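You operate a simulated robot arm through the tools that you are given. There is no shell and no other tool. Be economical: measure what you need, move in short steps, check, and stop when the job is done.

You run a simulated two-armed robot. Do the job below in one go: nothing can be reset, and whatever is moved stays where it is left.

## Task
On the top of the long bench, fold the blue towel in half.

Only the result counts: the job must be done as asked and must still hold three seconds after the hand-in. Knocking over, shifting, dropping, spilling or breaking anything else fails it. Flat cloth is picked up by pressing the open fingertips on it (5 to 10 N) and closing them slowly along it; thin cloth reads only 2 to 8 mm in the jaws.

## Robot
Two 7-joint arms with two-finger parallel grippers on one trunk, on a base that drives. Base frame: it is fixed to the floor where the robot stands at the start and does not move with it; the origin is under the middle of the robot, x ahead of it, y to its left, z up; the surface under the hand at the start is at about z = 800. Units: mm, degrees, N and s.
The left shoulder is at the start at [50, 177, 1129], the right one opposite. With the tool pointing down near the work surface each hand reaches from about 220 to 700 mm from the robot's upright axis, wherever it stands, measured 20 degrees to its own side. Places, roughly: top of the long bench [700, 500, 800]. Payload 3.43 kg a hand.
The tool frame of a hand sits at the grasp point between the pads (the TCP): z along the fingers, y along the line on which they close. The tips reach 34 mm beyond it. Largest opening 128 mm; finger width 24, thickness 12; the body of the gripper, 48 by 130 mm, starts 96 mm behind the TCP.
Orientation is that of the tool frame in the base frame, as [roll, pitch, yaw] about the fixed x, y, z axes, in that order (R = Rz(yaw) Ry(pitch) Rx(roll)). With the fingers straight down and closing along the base's y, the tool's x points along the base's -x, its y along +y and its z along -z.

## Interface
- The arms move only by the tool arm_command. It takes "left_series", "right_series" or both (then of equal length, played together; a hand with none holds still); each is a list of rows, each a list of 7 numbers: the turn, a rotation vector about the base's x, y, z in degrees, then the shift along the base's x, y, z in m, then the gripper command, from -1 (shut) to 1 (fully open), values between in proportion. In form: [[wx, wy, wz, x, y, z, jaw], ...]. A call has 1 to 8 rows; each row is the pose to reach, as a shift and turn from the pose commanded when the call began. A row lasts 0.2 s, in which the tool goes at most 50 mm and 8.6 degrees; a call with a longer step from one row to the next is refused whole, and so is a gripper value outside its range. Where a pose cannot be reached the arm comes as near as it can. A force on the tool above 40 N (or 10 N above the force at the start of the call, whichever is more), or a blocked arm, ends the call early, and 0.2 s more pass. The fingers move at their own pace (about 108 mm/s each) and stop on an object; they squeeze with about 25 N. The grip force told is the motor's: it shows also when the fingers shut on nothing. Time passes only in rows, and 0.2 s behind the last, so rows that repeat a pose let the fingers close. The reply holds the time, the measured pose of the TCP, the force on the tool along the base axes, the opening and the grip force, in the units named above and with some noise, with the torque about the TCP (base axes, N m) and any sound that the robot's microphone picked up.
- Cameras (640 x 400 px; columns grow to the right, rows downward): "scene" is now at [136.1, -39.7, 1270.9]; the picture's right is [-0.52, -0.86, 0.00], its down [-0.65, 0.39, -0.66] and it looks along [0.56, -0.34, -0.75] (base axes); focal length 292 px, centre (320, 200). "left" rides on the left gripper at [76, 11, -160] in its tool frame; the picture's right is [-0.15, 0.99, 0.00], its down [-0.88, -0.13, -0.46] and it looks along [-0.45, -0.07, 0.89] (tool axes); focal length 234 px, centre (320, 200). "right" rides on the right gripper at [76, -11, -160] in its tool frame; the picture's right is [0.15, 0.99, 0.00], its down [-0.88, 0.13, -0.46] and it looks along [-0.45, 0.07, 0.89] (tool axes); focal length 234 px, centre (320, 200). There is no depth. A picture from a camera that has moved, and an enlarged one, comes with that camera's place and axes in the base frame and with its lens.
- snapshot(camera): a new picture of that camera. It takes no simulated time.
- slide_trunk(by): slides the trunk up (or, below 0, down) by that many mm; the arms and the scene camera ride with it, the base frame stays. It gives what a move gives, with no picture.
- roll_base(legs): drives the robot by 1 to 6 legs, each [ahead, turn to the left] in mm and degrees, along the robot's own axes; the way and the turn of a leg run together, so that a leg with both is an arc; at most 1500 mm and 180 degrees a leg. The arms and the cameras ride along, it lands a little off, and it stops where it bumps. It gives what a move gives.
- pan_tilt(pan, tilt): turns the head with the scene camera to pan (to the left, within 80 degrees either way) and tilt (down, from -29 to 69), counted from straight ahead of the robot. It gives what a move gives.
- enlarge(camera, box): a new picture of the part [left, top, right, bottom] of that camera's present view, enlarged. It takes no simulated time.
- job_done(): hands the job in; it is judged then, once.

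Work in short steps. Places have to be worked out from the pictures, the camera data and where the tool is seen: move nearer, look again, correct. Check each grasp and each placing, and mend what went wrong. You have 120 turns and 108 pictures in all, those below and enlarged ones among them. Open the grippers and draw the arms clear of the work before you hand the job in, unless the task says otherwise; then end with one line.

The tools are called by a JSON object that holds its "fn" and its "kwargs". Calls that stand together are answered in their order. arm_command: Moves the arms, as the interface text tells. Its arguments: {"type":"object","properties":{"left_series":{"type":"array","items":{"type":"array","items":{"type":"number"}}},"right_series":{"type":"array","items":{"type":"array","items":{"type":"number"}}}},"required":[]} The other tools are called the same way: slide_trunk (by) slides the trunk up or down; roll_base (legs) drives the base; pan_tilt (pan, tilt) turns the head that bears the scene camera; snapshot (camera) takes a picture; enlarge (camera, box) takes an enlarged picture of a part of a camera's view; job_done () hands the job in.

At the start:

```text
time_s: 0.0
left_tool_pos: [440.5, -14.8, 1048.5]
left_tool_rot: [180.0, 0.0, -179.9]
left_wrist_force: [-0.2, 0.4, 0.2]
left_wrist_torque: [0.03, -0.04, 0.02]
left_gripper_width: 128.0
left_grip_force: 0.0
right_tool_pos: [335.2, -381.7, 1020.8]
right_tool_rot: [179.9, 0.0, 179.8]
right_wrist_force: [-0.1, -0.1, 0.6]
right_wrist_torque: [-0.01, 0.01, 0.01]
right_gripper_width: 128.1
right_grip_force: 0.1
trunk travel left (down, up): [-300.0, 101.0]
robot x, y, heading: [-1.9, -2.3, -0.1]
head pan, tilt: [-31.1, 49.0]
```

scene: 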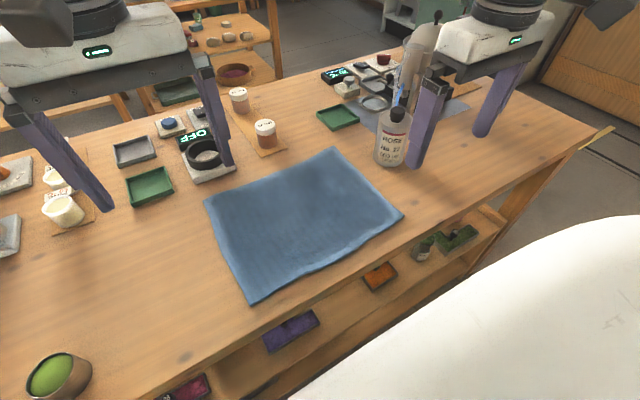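
right: 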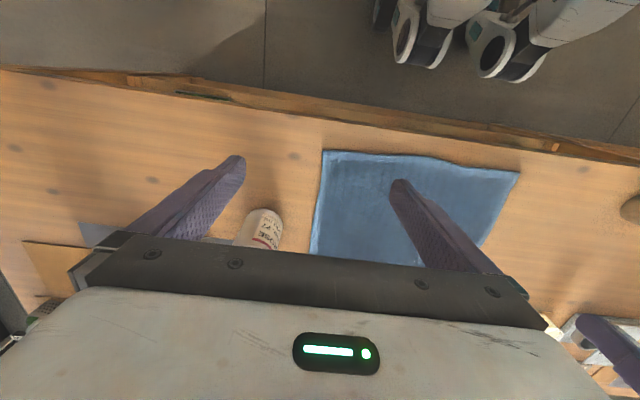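
left: 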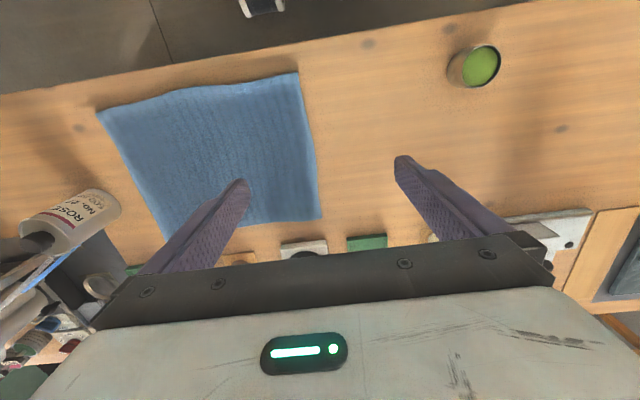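

The towel spans roughly x 350–612, y -375…-40, and a bottle stands near (496,-456). I'll enlarge the view to refine its corners.

{"fn": "enlarge", "kwargs": {"camera": "scene", "box": [190, 70, 450, 320]}}

{"fn": "snapshot", "kwargs": {"camera": "left"}}

```text
1.60 times, centred on (320, 195) of scene
camera zoom: at [136.1, -39.7, 1270.9], right [-0.52, -0.86, 0.0], down [-0.65, 0.39, -0.66], along [0.56, -0.34, -0.75], focal length 468 px, centre (320, 208)
```

zoom: 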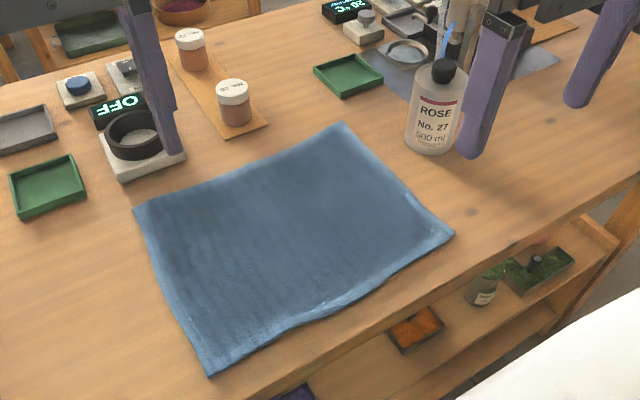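

```text
103 pictures are left
camera left: at [364.8, -4.3, 1208.5], right [0.14, 0.99, 0.0], down [0.88, -0.13, 0.46], along [0.45, -0.07, -0.89], focal length 234 px, centre (320, 200)
```

left: 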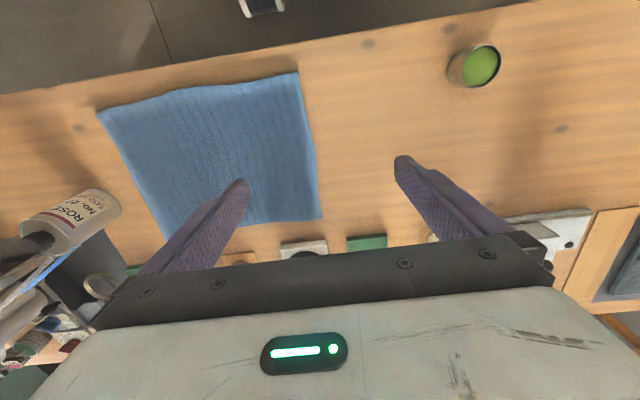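

Both cameras agree: corners are about D(350,-39), A(613,-38), C(359,-376), B(620,-375). I'll fold the near edge onto the far edge, so first I bring both hands above the near corners with the jaws part open.

{"fn": "arm_command", "kwargs": {"left_series": [[0, 0, 0, -0.015, -0.01, -0.038, -0.44], [0, 0, 0, -0.03, -0.02, -0.076, -0.44], [0, 0, 0, -0.045, -0.03, -0.114, -0.44], [0, 0, 0, -0.06, -0.04, -0.152, -0.44], [0, 0, 0, -0.0745, -0.052, -0.188, -0.44], [0, 0, 0, -0.0745, -0.052, -0.188, -0.44]], "right_series": [[0, 0, 0, 0.008, 0.008, -0.032, -0.44], [0, 0, 0, 0.015, 0.015, -0.064, -0.44], [0, 0, 0, 0.022, 0.022, -0.096, -0.44], [0, 0, 0, 0.03, 0.03, -0.128, -0.44], [0, 0, 0, 0.037, 0.036, -0.161, -0.44], [0, 0, 0, 0.037, 0.036, -0.161, -0.44]]}}

{"fn": "snapshot", "kwargs": {"camera": "scene"}}

{"fn": "snapshot", "kwargs": {"camera": "left"}}

{"fn": "snapshot", "kwargs": {"camera": "right"}}

```text
time_s: 1.4
left_tool_pos: [365.7, -65.6, 861.7]
left_tool_rot: [180.0, -0.1, -179.8]
left_wrist_force: [0.5, -0.6, 0.2]
left_wrist_torque: [0.02, -0.02, -0.01]
left_gripper_width: 35.9
left_grip_force: 0.1
right_tool_pos: [372.4, -347.6, 858.0]
right_tool_rot: [-180.0, 0.0, 179.9]
right_wrist_force: [0.1, -0.1, 1.1]
right_wrist_torque: [-0.01, 0.0, -0.02]
right_gripper_width: 35.7
right_grip_force: 0.2
trunk travel left (down, up): [-300.0, 101.0]
robot x, y, heading: [2.0, -4.1, 0.0]
head pan, tilt: [-31.1, 49.0]
```

```text
102 pictures are left
camera scene: at [136.0, -39.6, 1271.0], right [-0.52, -0.86, 0.0], down [-0.65, 0.39, -0.66], along [0.56, -0.34, -0.75], focal length 292 px, centre (320, 200)
```

scene: 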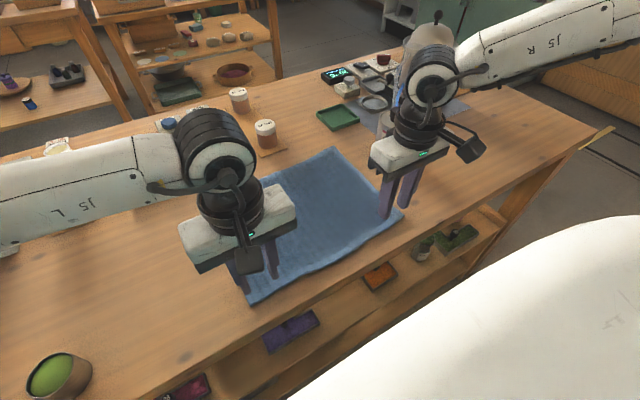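

```text
101 pictures are left
camera left: at [290.0, -55.6, 1020.8], right [0.14, 0.99, 0.0], down [0.88, -0.13, 0.46], along [0.45, -0.07, -0.89], focal length 234 px, centre (320, 200)
```

left: 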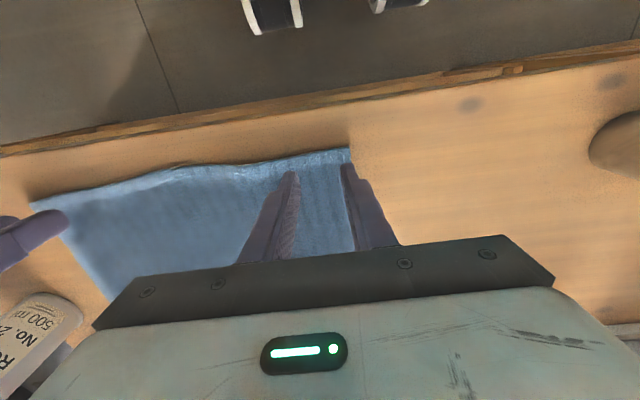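

```text
100 pictures are left
camera right: at [296.6, -358.6, 1017.2], right [-0.14, 0.99, 0.0], down [0.88, 0.13, 0.46], along [0.45, 0.07, -0.89], focal length 234 px, centre (320, 200)
```

right: 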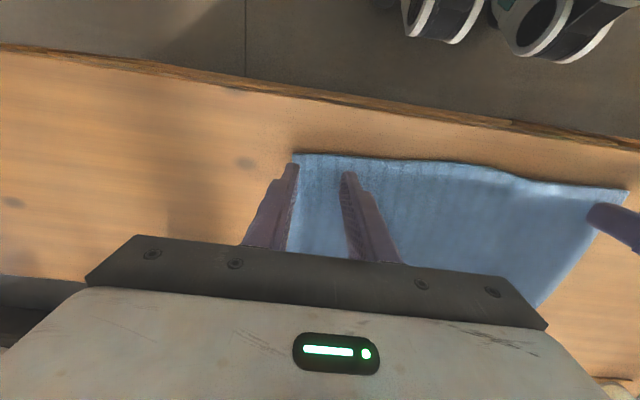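

The outer fingers sit about on the cloth's side edges, so I shift both hands 9 mm inward and lower them gently towards contact.

{"fn": "arm_command", "kwargs": {"left_series": [[0, 0, 0, 0, -0.009, 0, -0.44], [0, 0, 0, 0, -0.009, -0.012, -0.44], [0, 0, 0, 0, -0.009, -0.018, -0.44], [0, 0, 0, 0, -0.009, -0.021, -0.44], [0, 0, 0, 0, -0.009, -0.024, -0.44]], "right_series": [[0, 0, 0, 0, 0.009, 0, -0.44], [0, 0, 0, 0, 0.009, -0.01, -0.44], [0, 0, 0, 0, 0.009, -0.015, -0.44], [0, 0, 0, 0, 0.009, -0.018, -0.44], [0, 0, 0, 0, 0.009, -0.021, -0.44]]}}

```text
time_s: 2.6
left_tool_pos: [365.5, -76.9, 837.6]
left_tool_rot: [-179.8, 0.1, -179.9]
left_wrist_force: [0.8, -1.3, 3.7]
left_wrist_torque: [-0.01, -0.02, 0.0]
left_gripper_width: 35.9
left_grip_force: 0.1
right_tool_pos: [371.4, -337.7, 838.4]
right_tool_rot: [-179.9, 0.0, 179.9]
right_wrist_force: [-0.7, 0.5, 1.2]
right_wrist_torque: [0.01, 0.02, 0.0]
right_gripper_width: 36.0
right_grip_force: 0.0
trunk travel left (down, up): [-300.0, 101.0]
robot x, y, heading: [0.6, -2.7, -0.1]
head pan, tilt: [-31.1, 49.0]
```

Left is just touching (about 3.5 N) and right is not quite there. I go down a little more to reach 5–10 N.

{"fn": "arm_command", "kwargs": {"left_series": [[0, 0, 0, 0, 0, -0.001, -0.44], [0, 0, 0, 0, 0, -0.001, -0.44]], "right_series": [[0, 0, 0, 0, 0, -0.001, -0.44], [0, 0, 0, 0, 0, -0.002, -0.44]]}}

```text
time_s: 3.2
left_tool_pos: [366.2, -75.9, 838.9]
left_tool_rot: [-179.9, 0.1, -179.9]
left_wrist_force: [1.2, -2.9, 8.0]
left_wrist_torque: [-0.07, 0.01, -0.01]
left_gripper_width: 35.6
left_grip_force: 0.1
right_tool_pos: [370.9, -338.4, 837.0]
right_tool_rot: [180.0, 0.1, 180.0]
right_wrist_force: [-0.4, -1.8, 6.0]
right_wrist_torque: [-0.03, 0.01, -0.01]
right_gripper_width: 35.8
right_grip_force: 0.0
trunk travel left (down, up): [-300.0, 101.0]
robot x, y, heading: [-1.2, -2.3, -0.3]
head pan, tilt: [-31.1, 49.0]
```

Both press with 6–8 N. Now I close slowly along the cloth.

{"fn": "arm_command", "kwargs": {"left_series": [[0, 0, 0, 0, 0, 0, -0.52], [0, 0, 0, 0, 0, 0, -0.6], [0, 0, 0, 0, 0, 0, -0.68], [0, 0, 0, 0, 0, 0, -0.76], [0, 0, 0, 0, 0, 0, -0.84], [0, 0, 0, 0, 0, 0, -0.92], [0, 0, 0, 0, 0, 0, -1], [0, 0, 0, 0, 0, 0, -1]], "right_series": [[0, 0, 0, 0, 0, 0, -0.52], [0, 0, 0, 0, 0, 0, -0.6], [0, 0, 0, 0, 0, 0, -0.68], [0, 0, 0, 0, 0, 0, -0.76], [0, 0, 0, 0, 0, 0, -0.84], [0, 0, 0, 0, 0, 0, -0.92], [0, 0, 0, 0, 0, 0, -1], [0, 0, 0, 0, 0, 0, -1]]}}

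{"fn": "snapshot", "kwargs": {"camera": "left"}}

{"fn": "snapshot", "kwargs": {"camera": "right"}}

```text
time_s: 5.0
left_tool_pos: [366.1, -75.6, 837.4]
left_tool_rot: [-179.7, 0.1, -180.0]
left_wrist_force: [0.0, -9.4, 8.1]
left_wrist_torque: [-0.37, -0.03, 0.06]
left_gripper_width: 3.8
left_grip_force: 24.9
right_tool_pos: [371.4, -337.3, 837.3]
right_tool_rot: [179.9, 0.0, 179.8]
right_wrist_force: [-0.5, 10.9, 7.3]
right_wrist_torque: [0.33, 0.01, -0.11]
right_gripper_width: 3.8
right_grip_force: 25.3
trunk travel left (down, up): [-300.0, 101.0]
robot x, y, heading: [0.3, -2.2, 0.1]
head pan, tilt: [-31.1, 49.0]
```

```text
99 pictures are left
camera left: at [290.4, -65.0, 996.4], right [0.15, 0.99, 0.0], down [0.88, -0.13, 0.46], along [0.45, -0.07, -0.89], focal length 234 px, centre (320, 200)
```

left: 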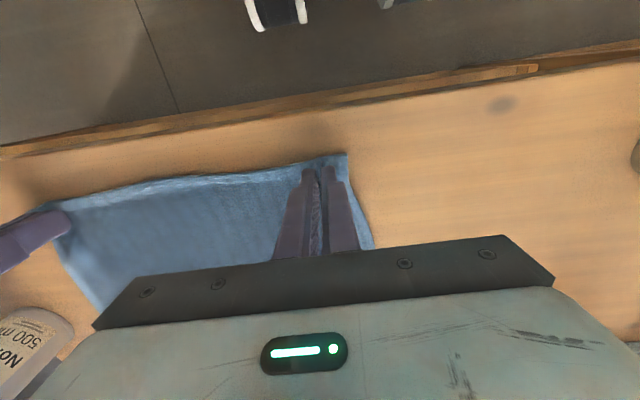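

```text
98 pictures are left
camera right: at [296.3, -347.9, 996.4], right [-0.15, 0.99, 0.0], down [0.88, 0.13, 0.46], along [0.45, 0.07, -0.89], focal length 234 px, centre (320, 200)
```

right: 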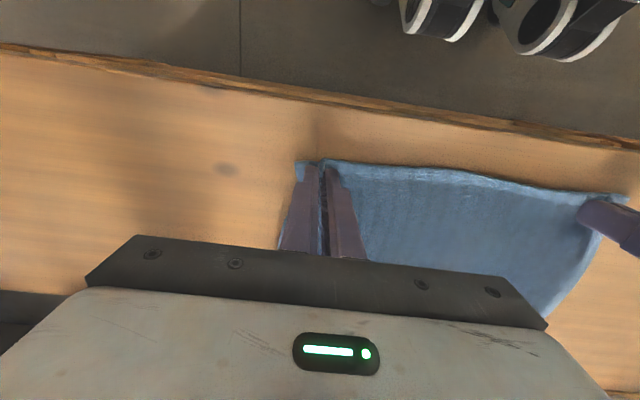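

Both jaws read 3.8 mm, which is a proper cloth grip. I lift along the first half of an arc about the fold line at x≈485, tilting the fingers forward gradually.

{"fn": "arm_command", "kwargs": {"left_series": [[0, -2.5, 0, 0.001, 0, 0.018, -1], [0, -5, 0, 0.003, 0, 0.036, -1], [0, -7.5, 0, 0.009, 0, 0.053, -1], [0, -10, 0, 0.0166, 0, 0.069, -1], [0, -15, 0, 0.04, 0, 0.094, -1], [0, -20, 0, 0.07, 0, 0.11, -1], [0, -25, 0, 0.1036, 0, 0.1148, -1]], "right_series": [[0, -2.5, 0, 0.001, 0, 0.018, -1], [0, -5, 0, 0.003, 0, 0.036, -1], [0, -7.5, 0, 0.009, 0, 0.053, -1], [0, -10, 0, 0.0166, 0, 0.069, -1], [0, -15, 0, 0.04, 0, 0.094, -1], [0, -20, 0, 0.07, 0, 0.11, -1], [0, -25, 0, 0.1036, 0, 0.1148, -1]]}}

{"fn": "snapshot", "kwargs": {"camera": "scene"}}

{"fn": "snapshot", "kwargs": {"camera": "right"}}

```text
time_s: 6.6
left_tool_pos: [469.4, -76.5, 950.5]
left_tool_rot: [-179.9, 25.1, -179.9]
left_wrist_force: [0.2, -12.2, 0.0]
left_wrist_torque: [-0.4, 0.01, -0.08]
left_gripper_width: 3.9
left_grip_force: 24.2
right_tool_pos: [475.3, -337.7, 952.7]
right_tool_rot: [179.9, 25.1, 179.9]
right_wrist_force: [-0.6, 11.6, 1.2]
right_wrist_torque: [0.39, 0.06, 0.09]
right_gripper_width: 4.0
right_grip_force: 25.2
trunk travel left (down, up): [-300.0, 101.0]
robot x, y, heading: [-1.3, -1.7, 0.0]
head pan, tilt: [-31.1, 49.0]
```

```text
97 pictures are left
camera scene: at [136.6, -39.6, 1270.8], right [-0.52, -0.86, 0.0], down [-0.65, 0.39, -0.66], along [0.56, -0.34, -0.76], focal length 292 px, centre (320, 200)
```

scene: 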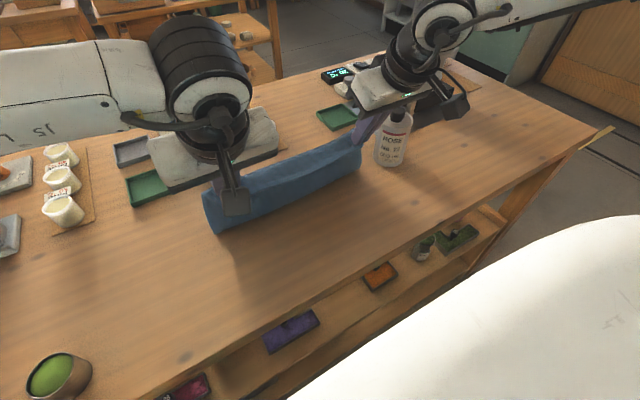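

```text
96 pictures are left
camera right: at [340.4, -349.6, 1064.5], right [-0.13, 0.99, -0.06], down [0.6, 0.13, 0.79], along [0.79, 0.07, -0.61], focal length 234 px, centre (320, 200)
```

right: 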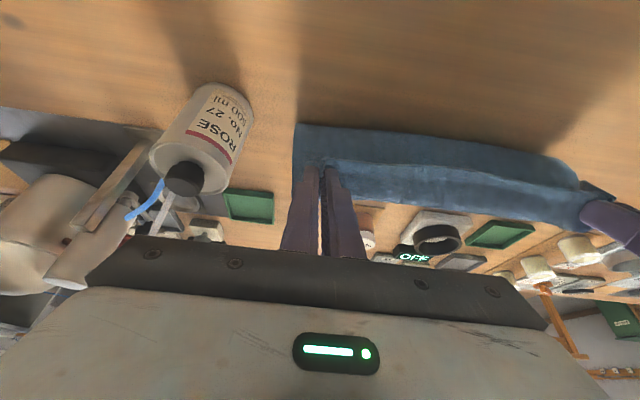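

The towel is lifting evenly and the bottle (centre about (520,-480)) keeps over 30 mm of clearance. I continue the second half of the arc and stop about 15 mm above the far edge.

{"fn": "arm_command", "kwargs": {"left_series": [[0, -5, 0, 0.036, 0, -0.004, -1], [0, -10, 0, 0.07, 0, -0.02, -1], [0, -15, 0, 0.096, 0, -0.046, -1], [0, -20, 0, 0.114, 0, -0.076, -1], [0, -25, 0, 0.124, 0, -0.098, -1], [0, -25, 0, 0.124, 0, -0.098, -1]], "right_series": [[0, -5, 0, 0.036, 0, -0.004, -1], [0, -10, 0, 0.07, 0, -0.02, -1], [0, -15, 0, 0.096, 0, -0.046, -1], [0, -20, 0, 0.114, 0, -0.076, -1], [0, -25, 0, 0.124, 0, -0.098, -1], [0, -25, 0, 0.124, 0, -0.098, -1]]}}

{"fn": "snapshot", "kwargs": {"camera": "scene"}}

{"fn": "snapshot", "kwargs": {"camera": "right"}}

{"fn": "snapshot", "kwargs": {"camera": "left"}}

```text
time_s: 8.0
left_tool_pos: [593.9, -77.5, 852.5]
left_tool_rot: [-179.7, 50.0, -179.9]
left_wrist_force: [1.0, -8.7, 0.2]
left_wrist_torque: [-0.21, 0.04, -0.19]
left_gripper_width: 4.1
left_grip_force: 25.0
right_tool_pos: [599.9, -336.4, 853.4]
right_tool_rot: [179.8, 50.0, 179.8]
right_wrist_force: [0.2, 7.8, 0.2]
right_wrist_torque: [0.24, 0.02, 0.17]
right_gripper_width: 3.9
right_grip_force: 25.6
trunk travel left (down, up): [-300.0, 101.0]
robot x, y, heading: [-2.4, -2.6, 0.2]
head pan, tilt: [-31.1, 49.0]
```

```text
95 pictures are left
camera scene: at [136.1, -39.6, 1271.0], right [-0.52, -0.86, 0.0], down [-0.65, 0.39, -0.66], along [0.56, -0.34, -0.75], focal length 292 px, centre (320, 200)
```

scene: 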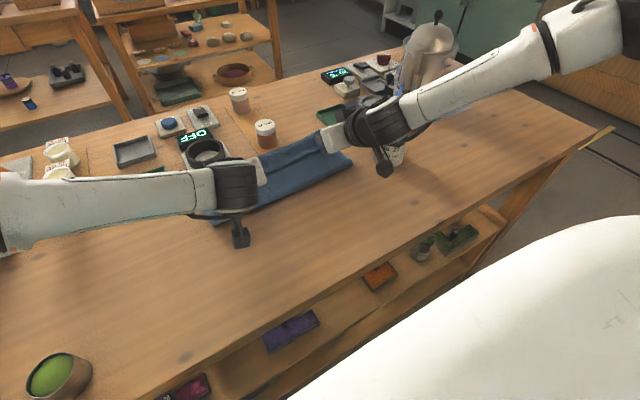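

```text
94 pictures are left
camera right: at [430.2, -347.9, 897.3], right [-0.09, 0.99, -0.11], down [0.22, 0.13, 0.97], along [0.97, 0.07, -0.23], focal length 234 px, centre (320, 200)
```

right: 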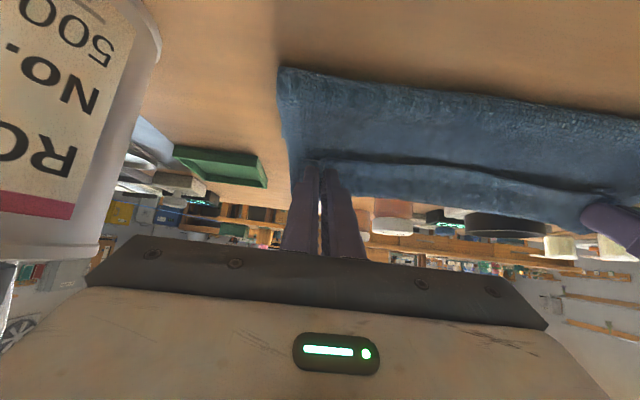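

```text
93 pictures are left
camera left: at [422.5, -66.5, 896.4], right [0.09, 0.99, 0.11], down [0.21, -0.13, 0.97], along [0.97, -0.07, -0.22], focal length 234 px, centre (320, 200)
```

left: 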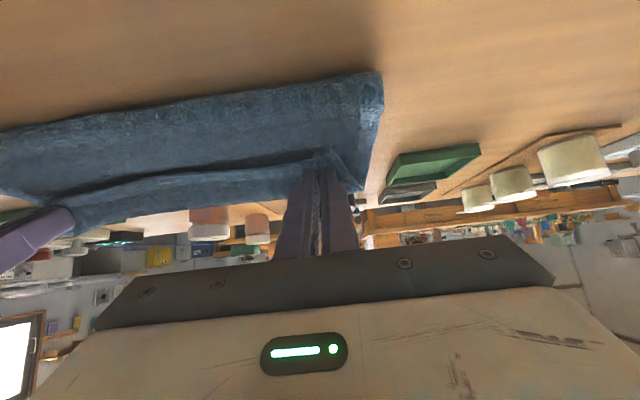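

The fold appears to lie at x≈538 rather than 485, so the lower layer may have slid. I look closer before laying it down.

{"fn": "enlarge", "kwargs": {"camera": "scene", "box": [190, 100, 390, 240]}}

{"fn": "enlarge", "kwargs": {"camera": "left", "box": [0, 60, 400, 260]}}

```text
2.86 times, centred on (290, 170) of scene
camera zoom: at [136.1, -39.6, 1271.0], right [-0.52, -0.86, 0.0], down [-0.65, 0.39, -0.66], along [0.56, -0.34, -0.75], focal length 836 px, centre (406, 286)
```

zoom: 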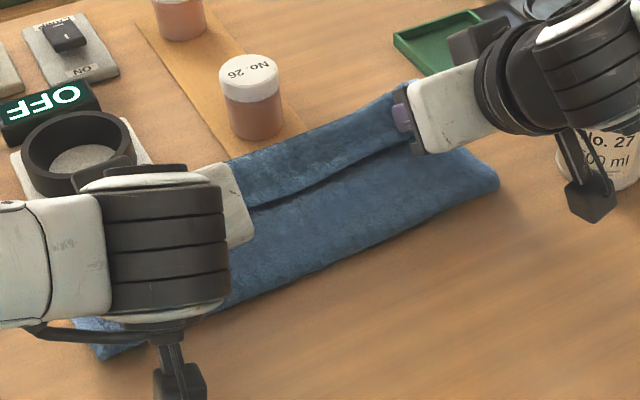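

```text
1.60 times, centred on (200, 160) of left
camera zoom: at [422.5, -66.5, 896.4], right [0.09, 0.99, 0.11], down [0.21, -0.13, 0.97], along [0.97, -0.07, -0.22], focal length 375 px, centre (512, 264)
```

zoom: 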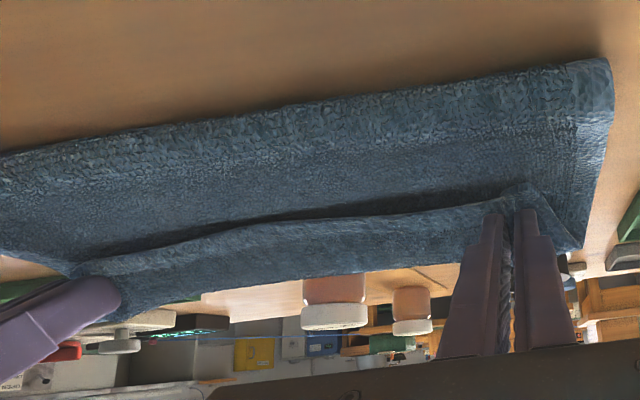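

The pads are 24 mm wide, so they force the held edge strip forward. The cloth comes out ahead of the fingers and doubles under, making an S-fold. I'll reverse the path to lay the towel flat again, then regrip with only a few mm of the edge in the pads.

{"fn": "arm_command", "kwargs": {"left_series": [[0, 5, 0, -0.01, 0, 0.022, -1], [0, 10, 0, -0.028, 0, 0.052, -1], [0, 15, 0, -0.054, 0, 0.078, -1], [0, 20, 0, -0.088, 0, 0.094, -1], [0, 25, 0, -0.124, 0, 0.098, -1]], "right_series": [[0, 5, 0, -0.01, 0, 0.022, -1], [0, 10, 0, -0.028, 0, 0.052, -1], [0, 15, 0, -0.054, 0, 0.078, -1], [0, 20, 0, -0.088, 0, 0.094, -1], [0, 25, 0, -0.124, 0, 0.098, -1]]}}

{"fn": "arm_command", "kwargs": {"left_series": [[0, 5, 0, -0.034, 0, -0.005, -1], [0, 10, 0, -0.064, 0, -0.021, -1], [0, 15, 0, -0.087, 0, -0.046, -1], [0, 19, 0, -0.1, 0, -0.075, -1], [0, 22, 0, -0.104, 0, -0.1, -1], [0, 25, 0, -0.106, 0, -0.112, -1], [0, 25, 0, -0.106, 0, -0.112, -1]], "right_series": [[0, 5, 0, -0.034, 0, -0.005, -1], [0, 10, 0, -0.064, 0, -0.021, -1], [0, 15, 0, -0.087, 0, -0.046, -1], [0, 19, 0, -0.1, 0, -0.075, -1], [0, 22, 0, -0.104, 0, -0.1, -1], [0, 25, 0, -0.106, 0, -0.112, -1], [0, 25, 0, -0.106, 0, -0.112, -1]]}}

{"fn": "snapshot", "kwargs": {"camera": "scene"}}

```text
time_s: 9.2
left_tool_pos: [469.6, -76.7, 951.0]
left_tool_rot: [-180.0, 24.9, -179.9]
left_wrist_force: [1.0, -8.8, -0.7]
left_wrist_torque: [-0.31, -0.04, -0.06]
left_gripper_width: 4.2
left_grip_force: 25.4
right_tool_pos: [474.4, -337.3, 952.8]
right_tool_rot: [179.9, 24.9, 179.9]
right_wrist_force: [0.2, 8.2, 0.0]
right_wrist_torque: [0.29, 0.0, 0.08]
right_gripper_width: 3.9
right_grip_force: 24.9
trunk travel left (down, up): [-300.0, 101.0]
robot x, y, heading: [1.1, -1.0, -0.0]
head pan, tilt: [-31.1, 49.0]
```

```text
time_s: 10.8
left_tool_pos: [363.1, -76.7, 838.8]
left_tool_rot: [-179.9, 0.0, -179.9]
left_wrist_force: [-0.4, -10.8, 0.1]
left_wrist_torque: [-0.38, 0.01, 0.09]
left_gripper_width: 3.9
left_grip_force: 25.3
right_tool_pos: [369.2, -337.2, 841.4]
right_tool_rot: [179.9, 0.1, 179.9]
right_wrist_force: [-2.0, 10.2, 7.0]
right_wrist_torque: [0.35, -0.01, -0.05]
right_gripper_width: 4.0
right_grip_force: 24.9
trunk travel left (down, up): [-300.0, 101.0]
robot x, y, heading: [0.5, -0.7, 0.2]
head pan, tilt: [-31.1, 49.0]
```

```text
90 pictures are left
camera scene: at [135.8, -39.5, 1271.1], right [-0.52, -0.86, 0.0], down [-0.65, 0.39, -0.66], along [0.56, -0.34, -0.75], focal length 292 px, centre (320, 200)
```

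scene: 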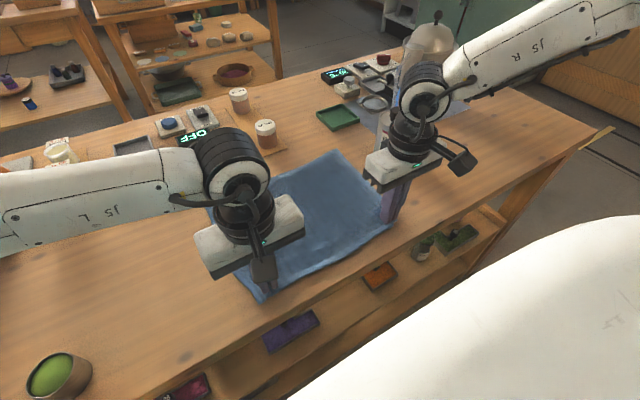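

The towel lies flat again with its far corners where they were. I open to about 36 mm, lift off, and look at the near edge.

{"fn": "arm_command", "kwargs": {"left_series": [[0, 0, 0, 0, 0, 0, -0.7], [0, 0, 0, 0, 0, 0, -0.44], [0, 0, 0, 0, 0, 0.02, -0.44], [0, 0, 0, -0.02, 0, 0.04, -0.44]], "right_series": [[0, 0, 0, 0, 0, 0, -0.7], [0, 0, 0, 0, 0, 0, -0.44], [0, 0, 0, 0, 0, 0.02, -0.44], [0, 0, 0, -0.02, 0, 0.04, -0.44]]}}

{"fn": "snapshot", "kwargs": {"camera": "left"}}

{"fn": "snapshot", "kwargs": {"camera": "right"}}

{"fn": "enlarge", "kwargs": {"camera": "scene", "box": [190, 120, 430, 310]}}

```text
time_s: 11.8
left_tool_pos: [343.1, -76.5, 878.3]
left_tool_rot: [-180.0, 0.1, -179.9]
left_wrist_force: [-0.2, -0.3, 1.0]
left_wrist_torque: [0.02, -0.01, -0.01]
left_gripper_width: 36.0
left_grip_force: 0.0
right_tool_pos: [348.2, -338.5, 881.4]
right_tool_rot: [179.9, 0.0, 179.9]
right_wrist_force: [-0.6, 0.3, 0.0]
right_wrist_torque: [-0.02, -0.03, 0.02]
right_gripper_width: 35.4
right_grip_force: 0.0
trunk travel left (down, up): [-300.0, 101.0]
robot x, y, heading: [-2.9, 0.6, -0.1]
head pan, tilt: [-31.1, 49.0]
```

```text
89 pictures are left
camera left: at [267.6, -66.7, 1037.5], right [0.14, 0.99, 0.0], down [0.88, -0.13, 0.46], along [0.45, -0.07, -0.89], focal length 234 px, centre (320, 200)
```

left: 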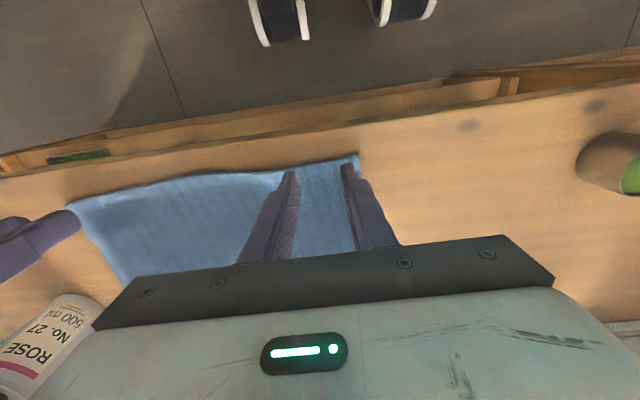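

```text
88 pictures are left
camera right: at [274.0, -349.6, 1040.4], right [-0.15, 0.99, 0.0], down [0.88, 0.13, 0.46], along [0.45, 0.07, -0.89], focal length 234 px, centre (320, 200)
```

right: 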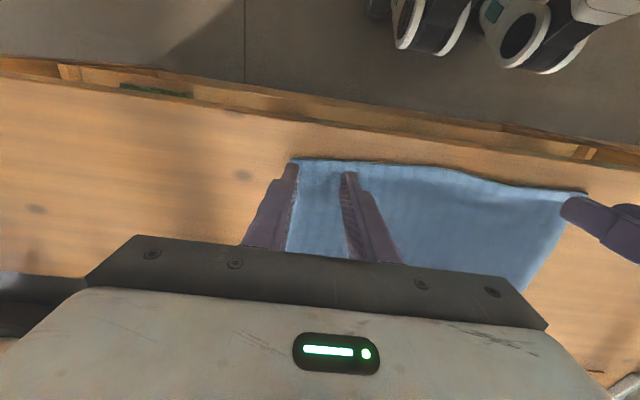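

```text
2.11 times, centred on (310, 215) of scene
camera zoom: at [135.5, -39.8, 1271.0], right [-0.52, -0.86, 0.0], down [-0.65, 0.39, -0.66], along [0.56, -0.34, -0.75], focal length 616 px, centre (341, 168)
```

zoom: 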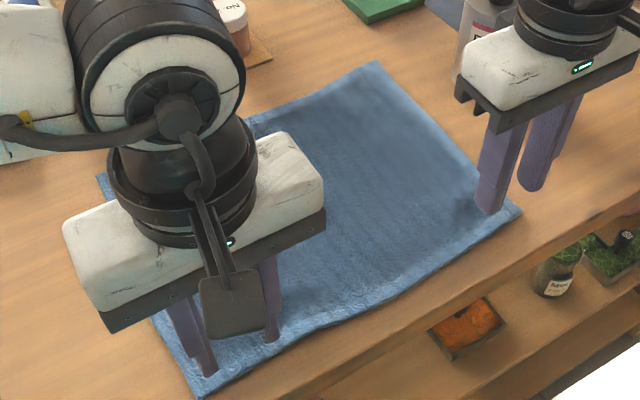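

The towel is flat, with the near edge at x≈345 (left) and ≈349 (right). I press down with the pads overlapping the edge by only about 8 mm.

{"fn": "arm_command", "kwargs": {"left_series": [[0, 0, 0, -0.002, 0, -0.02, -0.44], [0, 0, 0, -0.002, 0, -0.034, -0.44], [0, 0, 0, -0.002, 0, -0.04, -0.44], [0, 0, 0, -0.002, 0, -0.0425, -0.44], [0, 0, 0, -0.002, 0, -0.043, -0.44]], "right_series": [[0, 0, 0, -0.003, 0, -0.02, -0.44], [0, 0, 0, -0.003, 0, -0.034, -0.44], [0, 0, 0, -0.003, 0, -0.04, -0.44], [0, 0, 0, -0.003, 0, -0.0425, -0.44], [0, 0, 0, -0.003, 0, -0.043, -0.44]]}}

{"fn": "enlarge", "kwargs": {"camera": "left", "box": [220, 120, 420, 250]}}

{"fn": "enlarge", "kwargs": {"camera": "right", "box": [220, 120, 420, 250]}}

```text
time_s: 13.0
left_tool_pos: [341.8, -75.9, 836.4]
left_tool_rot: [-179.9, 0.3, -179.9]
left_wrist_force: [1.5, 0.5, 8.2]
left_wrist_torque: [0.03, -0.12, 0.04]
left_gripper_width: 35.9
left_grip_force: 0.3
right_tool_pos: [346.7, -337.7, 836.8]
right_tool_rot: [-179.8, 0.1, 180.0]
right_wrist_force: [-2.1, -0.8, 6.2]
right_wrist_torque: [-0.03, 0.01, -0.03]
right_gripper_width: 35.8
right_grip_force: 0.1
trunk travel left (down, up): [-300.0, 101.0]
robot x, y, heading: [1.3, 0.9, 0.3]
head pan, tilt: [-31.1, 49.0]
```

```text
3.08 times, centred on (320, 185) of left
camera zoom: at [265.9, -65.8, 995.9], right [0.14, 0.99, 0.0], down [0.88, -0.13, 0.46], along [0.45, -0.07, -0.89], focal length 720 px, centre (320, 246)
```

zoom: 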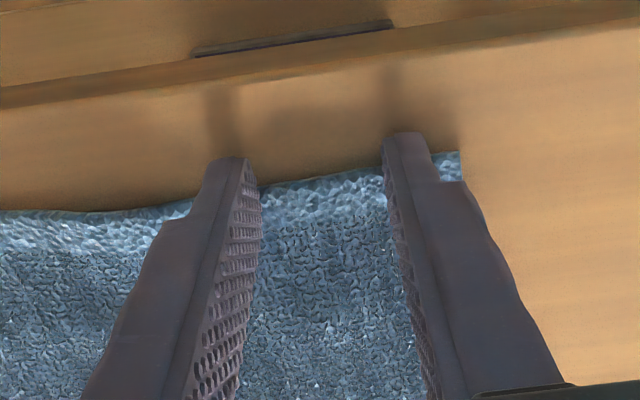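

```text
3.08 times, centred on (320, 185) of right
camera zoom: at [272.1, -348.6, 996.2], right [-0.14, 0.99, 0.0], down [0.88, 0.13, 0.46], along [0.45, 0.06, -0.89], focal length 720 px, centre (320, 246)
```

zoom: 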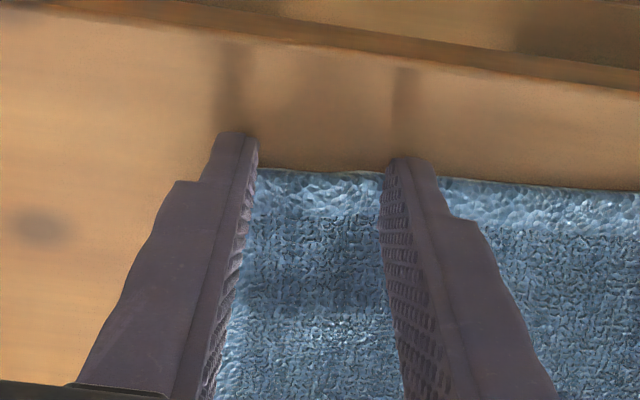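

Contact is good: the finger tips overhang the near edge, with about 8–10 mm of cloth inside. I close slowly.

{"fn": "arm_command", "kwargs": {"left_series": [[0, 0, 0, 0, 0, 0, -0.52], [0, 0, 0, 0, 0, 0, -0.6], [0, 0, 0, 0, 0, 0, -0.68], [0, 0, 0, 0, 0, 0, -0.76], [0, 0, 0, 0, 0, 0, -0.84], [0, 0, 0, 0, 0, 0, -0.92], [0, 0, 0, 0, 0, 0, -1], [0, 0, 0, 0, 0, 0, -1]], "right_series": [[0, 0, 0, 0, 0, 0, -0.52], [0, 0, 0, 0, 0, 0, -0.6], [0, 0, 0, 0, 0, 0, -0.68], [0, 0, 0, 0, 0, 0, -0.76], [0, 0, 0, 0, 0, 0, -0.84], [0, 0, 0, 0, 0, 0, -0.92], [0, 0, 0, 0, 0, 0, -1], [0, 0, 0, 0, 0, 0, -1]]}}

{"fn": "enlarge", "kwargs": {"camera": "left", "box": [220, 120, 420, 250]}}

{"fn": "enlarge", "kwargs": {"camera": "right", "box": [220, 120, 420, 250]}}

```text
time_s: 14.8
left_tool_pos: [341.2, -77.6, 836.6]
left_tool_rot: [-179.8, 0.1, -179.9]
left_wrist_force: [0.0, -9.1, 13.3]
left_wrist_torque: [-0.31, -0.12, -0.13]
left_gripper_width: 4.6
left_grip_force: 25.4
right_tool_pos: [347.0, -336.7, 838.0]
right_tool_rot: [179.9, 0.2, 179.8]
right_wrist_force: [-0.3, 9.1, 6.6]
right_wrist_torque: [0.37, -0.05, 0.1]
right_gripper_width: 3.8
right_grip_force: 25.1
trunk travel left (down, up): [-300.0, 101.0]
robot x, y, heading: [2.2, -2.8, -0.0]
head pan, tilt: [-31.1, 49.0]
```

```text
3.08 times, centred on (320, 185) of left
camera zoom: at [265.3, -65.8, 995.8], right [0.15, 0.99, 0.0], down [0.88, -0.13, 0.46], along [0.45, -0.07, -0.89], focal length 720 px, centre (320, 246)
```

zoom: 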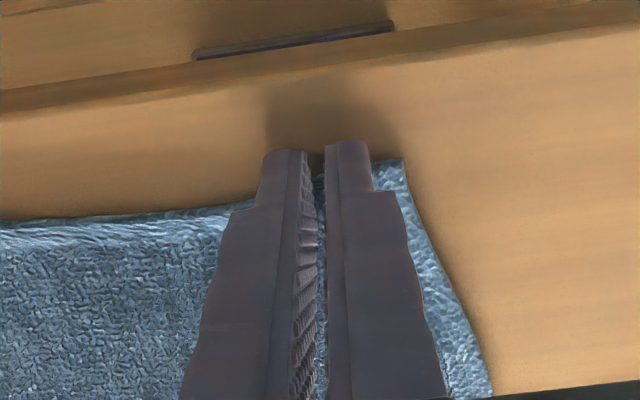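

```text
3.08 times, centred on (320, 185) of right
camera zoom: at [271.6, -348.1, 996.0], right [-0.15, 0.99, 0.0], down [0.88, 0.13, 0.46], along [0.45, 0.07, -0.89], focal length 720 px, centre (320, 246)
```

zoom: 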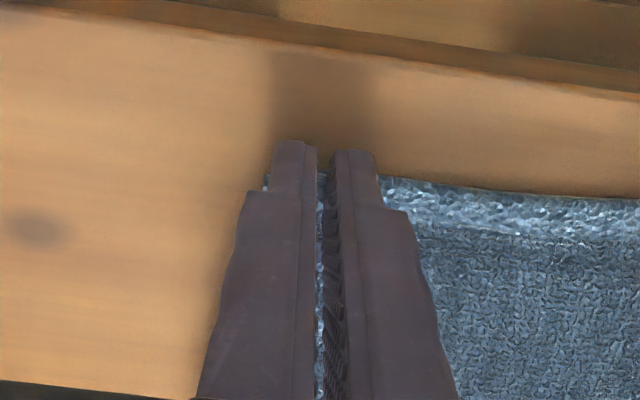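

Both grips hold (4.6 and 3.8 mm) at the very edge. I lift along a taut arc with the fingers kept vertical.

{"fn": "arm_command", "kwargs": {"left_series": [[0, 0, 0, 0.0015, 0, 0.02, -1], [0, 0, 0, 0.0065, 0, 0.041, -1], [0, 0, 0, 0.015, 0, 0.06, -1], [0, 0, 0, 0.0254, 0, 0.078, -1], [0, 0, 0, 0.0548, 0, 0.1076, -1], [0, 0, 0, 0.092, 0, 0.1265, -1], [0, 0, 0, 0.133, 0, 0.133, -1], [0, 0, 0, 0.133, 0, 0.133, -1]], "right_series": [[0, 0, 0, 0.0015, 0, 0.02, -1], [0, 0, 0, 0.0065, 0, 0.041, -1], [0, 0, 0, 0.015, 0, 0.06, -1], [0, 0, 0, 0.0254, 0, 0.078, -1], [0, 0, 0, 0.0548, 0, 0.1076, -1], [0, 0, 0, 0.092, 0, 0.1265, -1], [0, 0, 0, 0.133, 0, 0.133, -1], [0, 0, 0, 0.133, 0, 0.133, -1]]}}

{"fn": "snapshot", "kwargs": {"camera": "scene"}}

{"fn": "snapshot", "kwargs": {"camera": "left"}}

{"fn": "snapshot", "kwargs": {"camera": "right"}}

```text
time_s: 16.6
left_tool_pos: [473.6, -75.2, 968.7]
left_tool_rot: [-180.0, -0.1, 180.0]
left_wrist_force: [0.2, -9.0, -0.6]
left_wrist_torque: [-0.29, 0.0, -0.15]
left_gripper_width: 4.3
left_grip_force: 24.9
right_tool_pos: [480.0, -334.9, 970.5]
right_tool_rot: [179.9, -0.1, 180.0]
right_wrist_force: [-0.7, 8.1, -0.6]
right_wrist_torque: [0.25, -0.02, 0.14]
right_gripper_width: 3.7
right_grip_force: 24.3
trunk travel left (down, up): [-300.0, 101.0]
robot x, y, heading: [1.2, 4.6, -0.0]
head pan, tilt: [-31.1, 49.0]
```

```text
82 pictures are left
camera scene: at [135.8, -39.7, 1271.0], right [-0.52, -0.86, 0.0], down [-0.65, 0.39, -0.66], along [0.56, -0.34, -0.75], focal length 292 px, centre (320, 200)
```

scene: 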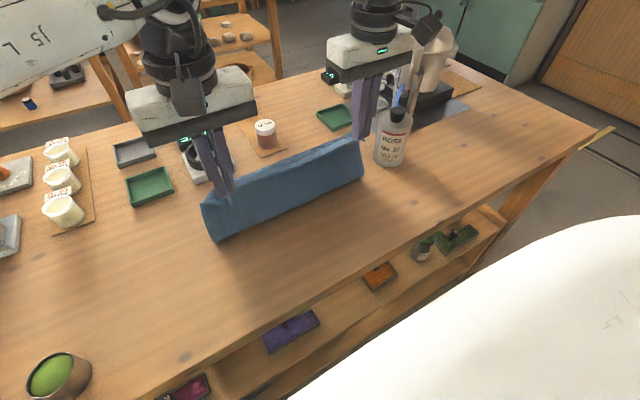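

```text
81 pictures are left
camera left: at [397.9, -64.4, 1127.3], right [0.15, 0.99, 0.0], down [0.88, -0.13, 0.46], along [0.45, -0.07, -0.89], focal length 234 px, centre (320, 200)
```

left: 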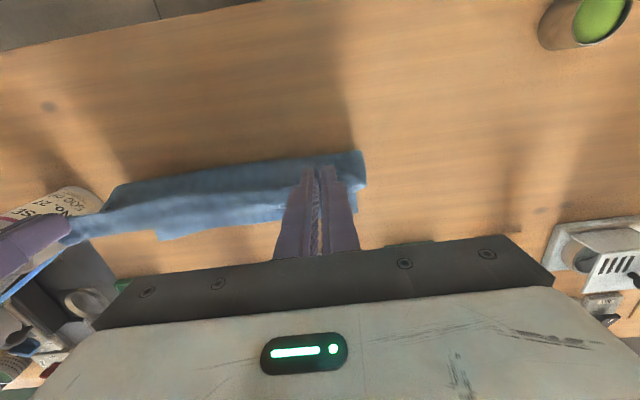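

```text
80 pictures are left
camera right: at [406.7, -346.9, 1128.7], right [-0.15, 0.99, 0.0], down [0.88, 0.13, 0.46], along [0.45, 0.07, -0.89], focal length 234 px, centre (320, 200)
```

right: 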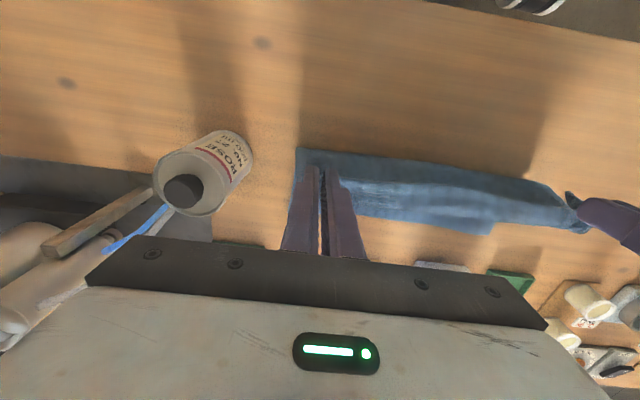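

The far edge was drawn back to x≈590 (left) and ≈598 (right), and the cloth now hangs cleanly from its edge. I carry on forward and down so the held edge meets it, leaning the fingers slightly back.

{"fn": "arm_command", "kwargs": {"left_series": [[0, 2, 0, 0.038, 0, -0.004, -1], [0, 4, 0, 0.068, 0, -0.02, -1], [0, 6, 0, 0.09, 0, -0.045, -1], [0, 8, 0, 0.103, 0, -0.072, -1], [0, 10, 0, 0.11, 0, -0.095, -1], [0, 10, 0, 0.111, 0, -0.112, -1], [0, 10, 0, 0.111, 0, -0.112, -1]], "right_series": [[0, 2, 0, 0.038, 0, -0.004, -1], [0, 4, 0, 0.068, 0, -0.02, -1], [0, 6, 0, 0.09, 0, -0.045, -1], [0, 8, 0, 0.103, 0, -0.072, -1], [0, 10, 0, 0.11, 0, -0.095, -1], [0, 10, 0, 0.111, 0, -0.112, -1], [0, 10, 0, 0.111, 0, -0.112, -1]]}}

{"fn": "snapshot", "kwargs": {"camera": "scene"}}

{"fn": "snapshot", "kwargs": {"camera": "left"}}

{"fn": "snapshot", "kwargs": {"camera": "right"}}

```text
time_s: 18.4
left_tool_pos: [560.1, -31.6, 873.3]
left_tool_rot: [-179.7, -9.4, -176.5]
left_wrist_force: [-0.6, 0.6, 0.7]
left_wrist_torque: [-0.03, 0.03, 0.03]
left_gripper_width: 0.1
left_grip_force: 25.4
left hand out of reach, approached as far as the arm can: row 3, 4, 5, 6, 7
right_tool_pos: [534.8, -352.9, 877.4]
right_tool_rot: [-180.0, -9.9, 179.8]
right_wrist_force: [0.0, 0.4, 1.0]
right_wrist_torque: [-0.02, -0.03, -0.01]
right_gripper_width: 3.6
right_grip_force: 24.8
right hand out of reach, approached as far as the arm can: row 3, 4, 5, 6, 7
trunk travel left (down, up): [-300.0, 101.0]
robot x, y, heading: [-0.6, -2.5, -0.2]
head pan, tilt: [-31.1, 49.0]
stopped in row 7 (left hand): the arm was blocked; the commanded pose is now the measured one
```

```text
79 pictures are left
camera scene: at [136.2, -39.3, 1271.0], right [-0.52, -0.86, 0.0], down [-0.65, 0.39, -0.66], along [0.56, -0.34, -0.75], focal length 292 px, centre (320, 200)
```

scene: 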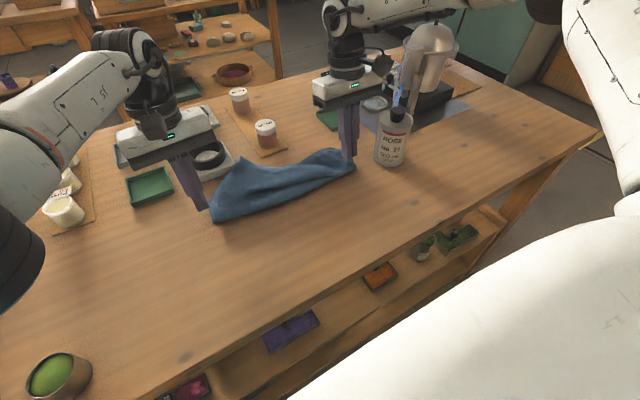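

```text
78 pictures are left
camera left: at [510.2, -22.7, 1043.1], right [0.08, 1.0, -0.03], down [0.95, -0.07, 0.31], along [0.3, -0.05, -0.95], focal length 234 px, centre (320, 200)
```

left: 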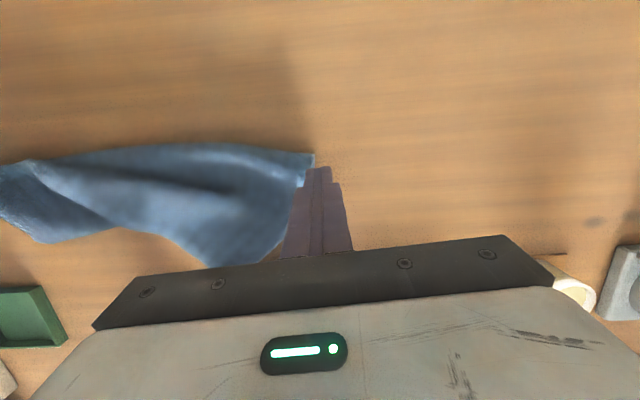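

```text
77 pictures are left
camera right: at [489.0, -363.9, 1048.0], right [-0.14, 0.99, 0.02], down [0.95, 0.13, 0.3], along [0.29, 0.07, -0.95], focal length 234 px, centre (320, 200)
```

right: 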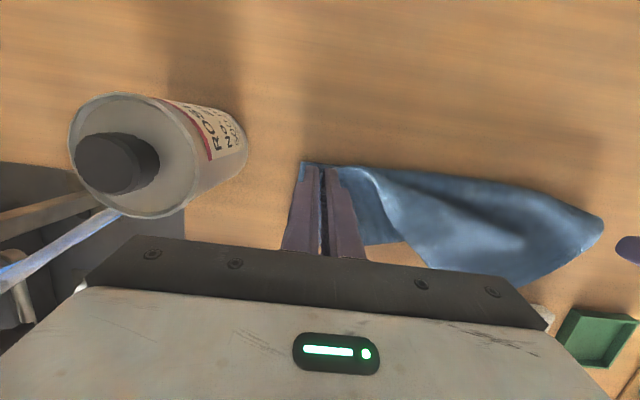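

The arms ran out of reach at x≈575, and the left grip slipped off. I'll lay the right corner back on the near side, raise the left hand, and then drive the base closer before trying again.

{"fn": "arm_command", "kwargs": {"left_series": [[0, 0, 0, 0, 0, 0.03, -1], [0, 0, 0, 0, 0, 0.06, -1], [0, 0, 0, 0, 0.03, 0.09, -1], [0, 0, 0, -0.03, 0.05, 0.1, -1], [0, 0, 0, -0.06, 0.07, 0.1, -1], [0, 0, 0, -0.09, 0.08, 0.1, -1], [0, 0, 0, -0.12, 0.08, 0.1, -1]], "right_series": [[0, -2.5, 0, -0.03, 0, 0.03, -1], [0, -5, 0, -0.065, 0.006, 0.05, -1], [0, -7.5, 0, -0.105, 0.012, 0.05, -1], [0, -10, 0, -0.14, 0.016, 0.03, -1], [0, -10, 0, -0.165, 0.016, 0, -1], [0, -10, 0, -0.182, 0.016, -0.03, -1], [0, -10, 0, -0.19, 0.016, -0.036, -1]]}}

{"fn": "snapshot", "kwargs": {"camera": "scene"}}

{"fn": "snapshot", "kwargs": {"camera": "left"}}

```text
time_s: 20.0
left_tool_pos: [437.6, 44.2, 975.3]
left_tool_rot: [-179.7, -9.4, -176.7]
left_wrist_force: [-0.1, 0.2, 0.1]
left_wrist_torque: [-0.01, 0.01, 0.01]
left_gripper_width: 0.1
left_grip_force: 24.9
right_tool_pos: [343.5, -337.5, 841.4]
right_tool_rot: [180.0, 0.2, 180.0]
right_wrist_force: [0.4, 0.2, 0.2]
right_wrist_torque: [-0.03, 0.0, -0.02]
right_gripper_width: 3.5
right_grip_force: 25.2
trunk travel left (down, up): [-300.0, 101.0]
robot x, y, heading: [1.6, 0.5, -0.0]
head pan, tilt: [-31.1, 49.0]
```

```text
76 pictures are left
camera scene: at [135.9, -39.5, 1271.0], right [-0.52, -0.86, 0.0], down [-0.65, 0.39, -0.66], along [0.56, -0.34, -0.75], focal length 292 px, centre (320, 200)
```

scene: 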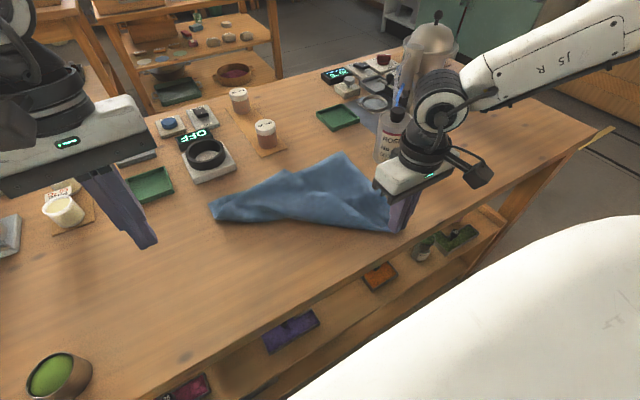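

```text
75 pictures are left
camera left: at [388.9, 53.6, 1143.9], right [0.09, 1.0, -0.03], down [0.95, -0.07, 0.31], along [0.3, -0.05, -0.95], focal length 234 px, centre (320, 200)
```

left: 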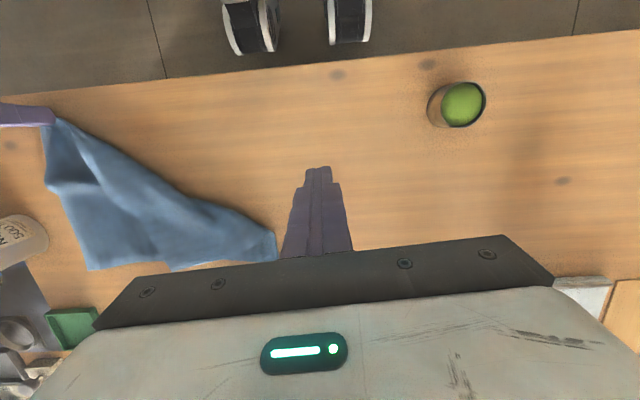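

The left part of the towel is folded over diagonally. I release the right corner, raise both hands, and look more closely.

{"fn": "arm_command", "kwargs": {"left_series": [[0, 0, 0, 0, 0.02, 0.03, -0.44], [0, 0, 0, -0.02, 0.04, 0.03, -0.44], [0, 0, 0, -0.04, 0.06, 0.03, -0.44], [0, -5, 0, -0.06, 0.08, 0.03, -0.44], [0, -10, 0, -0.08, 0.1, 0.03, -0.44], [0, -10, -3, -0.1, 0.12, 0.03, -0.44]], "right_series": [[0, 0, 0, 0, 0, -0.003, -0.7], [0, 0, 0, 0, 0, -0.003, -0.44], [0, 0, 0, 0, 0, 0.03, -0.44], [0, 0, 0, 0, 0, 0.07, -0.44], [0, 0, 0, -0.02, 0, 0.11, -0.44], [0, 0, 0, -0.04, -0.01, 0.14, -0.44]]}}

{"fn": "enlarge", "kwargs": {"camera": "scene", "box": [190, 120, 430, 280]}}

{"fn": "snapshot", "kwargs": {"camera": "scene"}}

```text
time_s: 21.4
left_tool_pos: [335.9, 165.6, 1003.0]
left_tool_rot: [-179.5, 0.7, -179.9]
left_wrist_force: [0.4, 1.2, 0.4]
left_wrist_torque: [-0.03, 0.0, 0.0]
left_gripper_width: 35.8
left_grip_force: 0.0
right_tool_pos: [303.2, -345.0, 982.3]
right_tool_rot: [-180.0, 0.1, 179.9]
right_wrist_force: [-0.3, -0.4, 0.2]
right_wrist_torque: [-0.01, 0.0, -0.01]
right_gripper_width: 36.0
right_grip_force: 0.2
trunk travel left (down, up): [-300.0, 101.0]
robot x, y, heading: [-4.3, -2.8, -0.0]
head pan, tilt: [-31.1, 49.0]
```

```text
2.50 times, centred on (310, 200) of scene
camera zoom: at [135.7, -39.6, 1271.0], right [-0.52, -0.86, 0.0], down [-0.65, 0.39, -0.66], along [0.56, -0.34, -0.75], focal length 731 px, centre (345, 200)
```

zoom: 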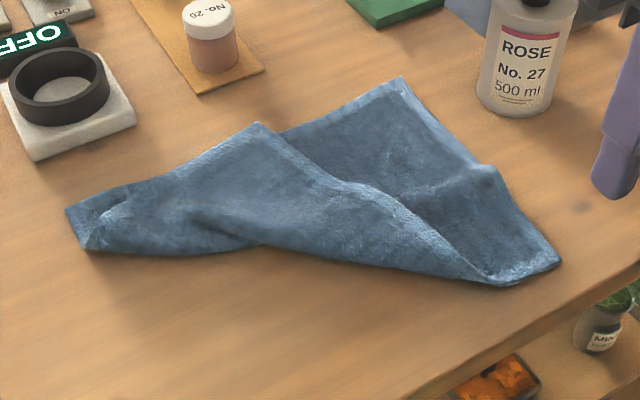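

```text
73 pictures are left
camera scene: at [135.7, -39.6, 1271.0], right [-0.52, -0.86, 0.0], down [-0.65, 0.39, -0.66], along [0.56, -0.34, -0.75], focal length 292 px, centre (320, 200)
```

scene: 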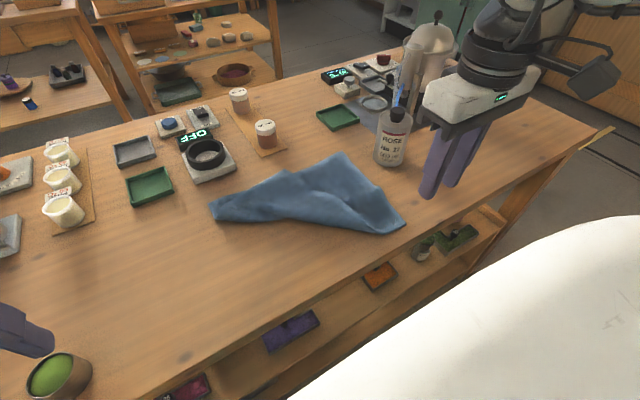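

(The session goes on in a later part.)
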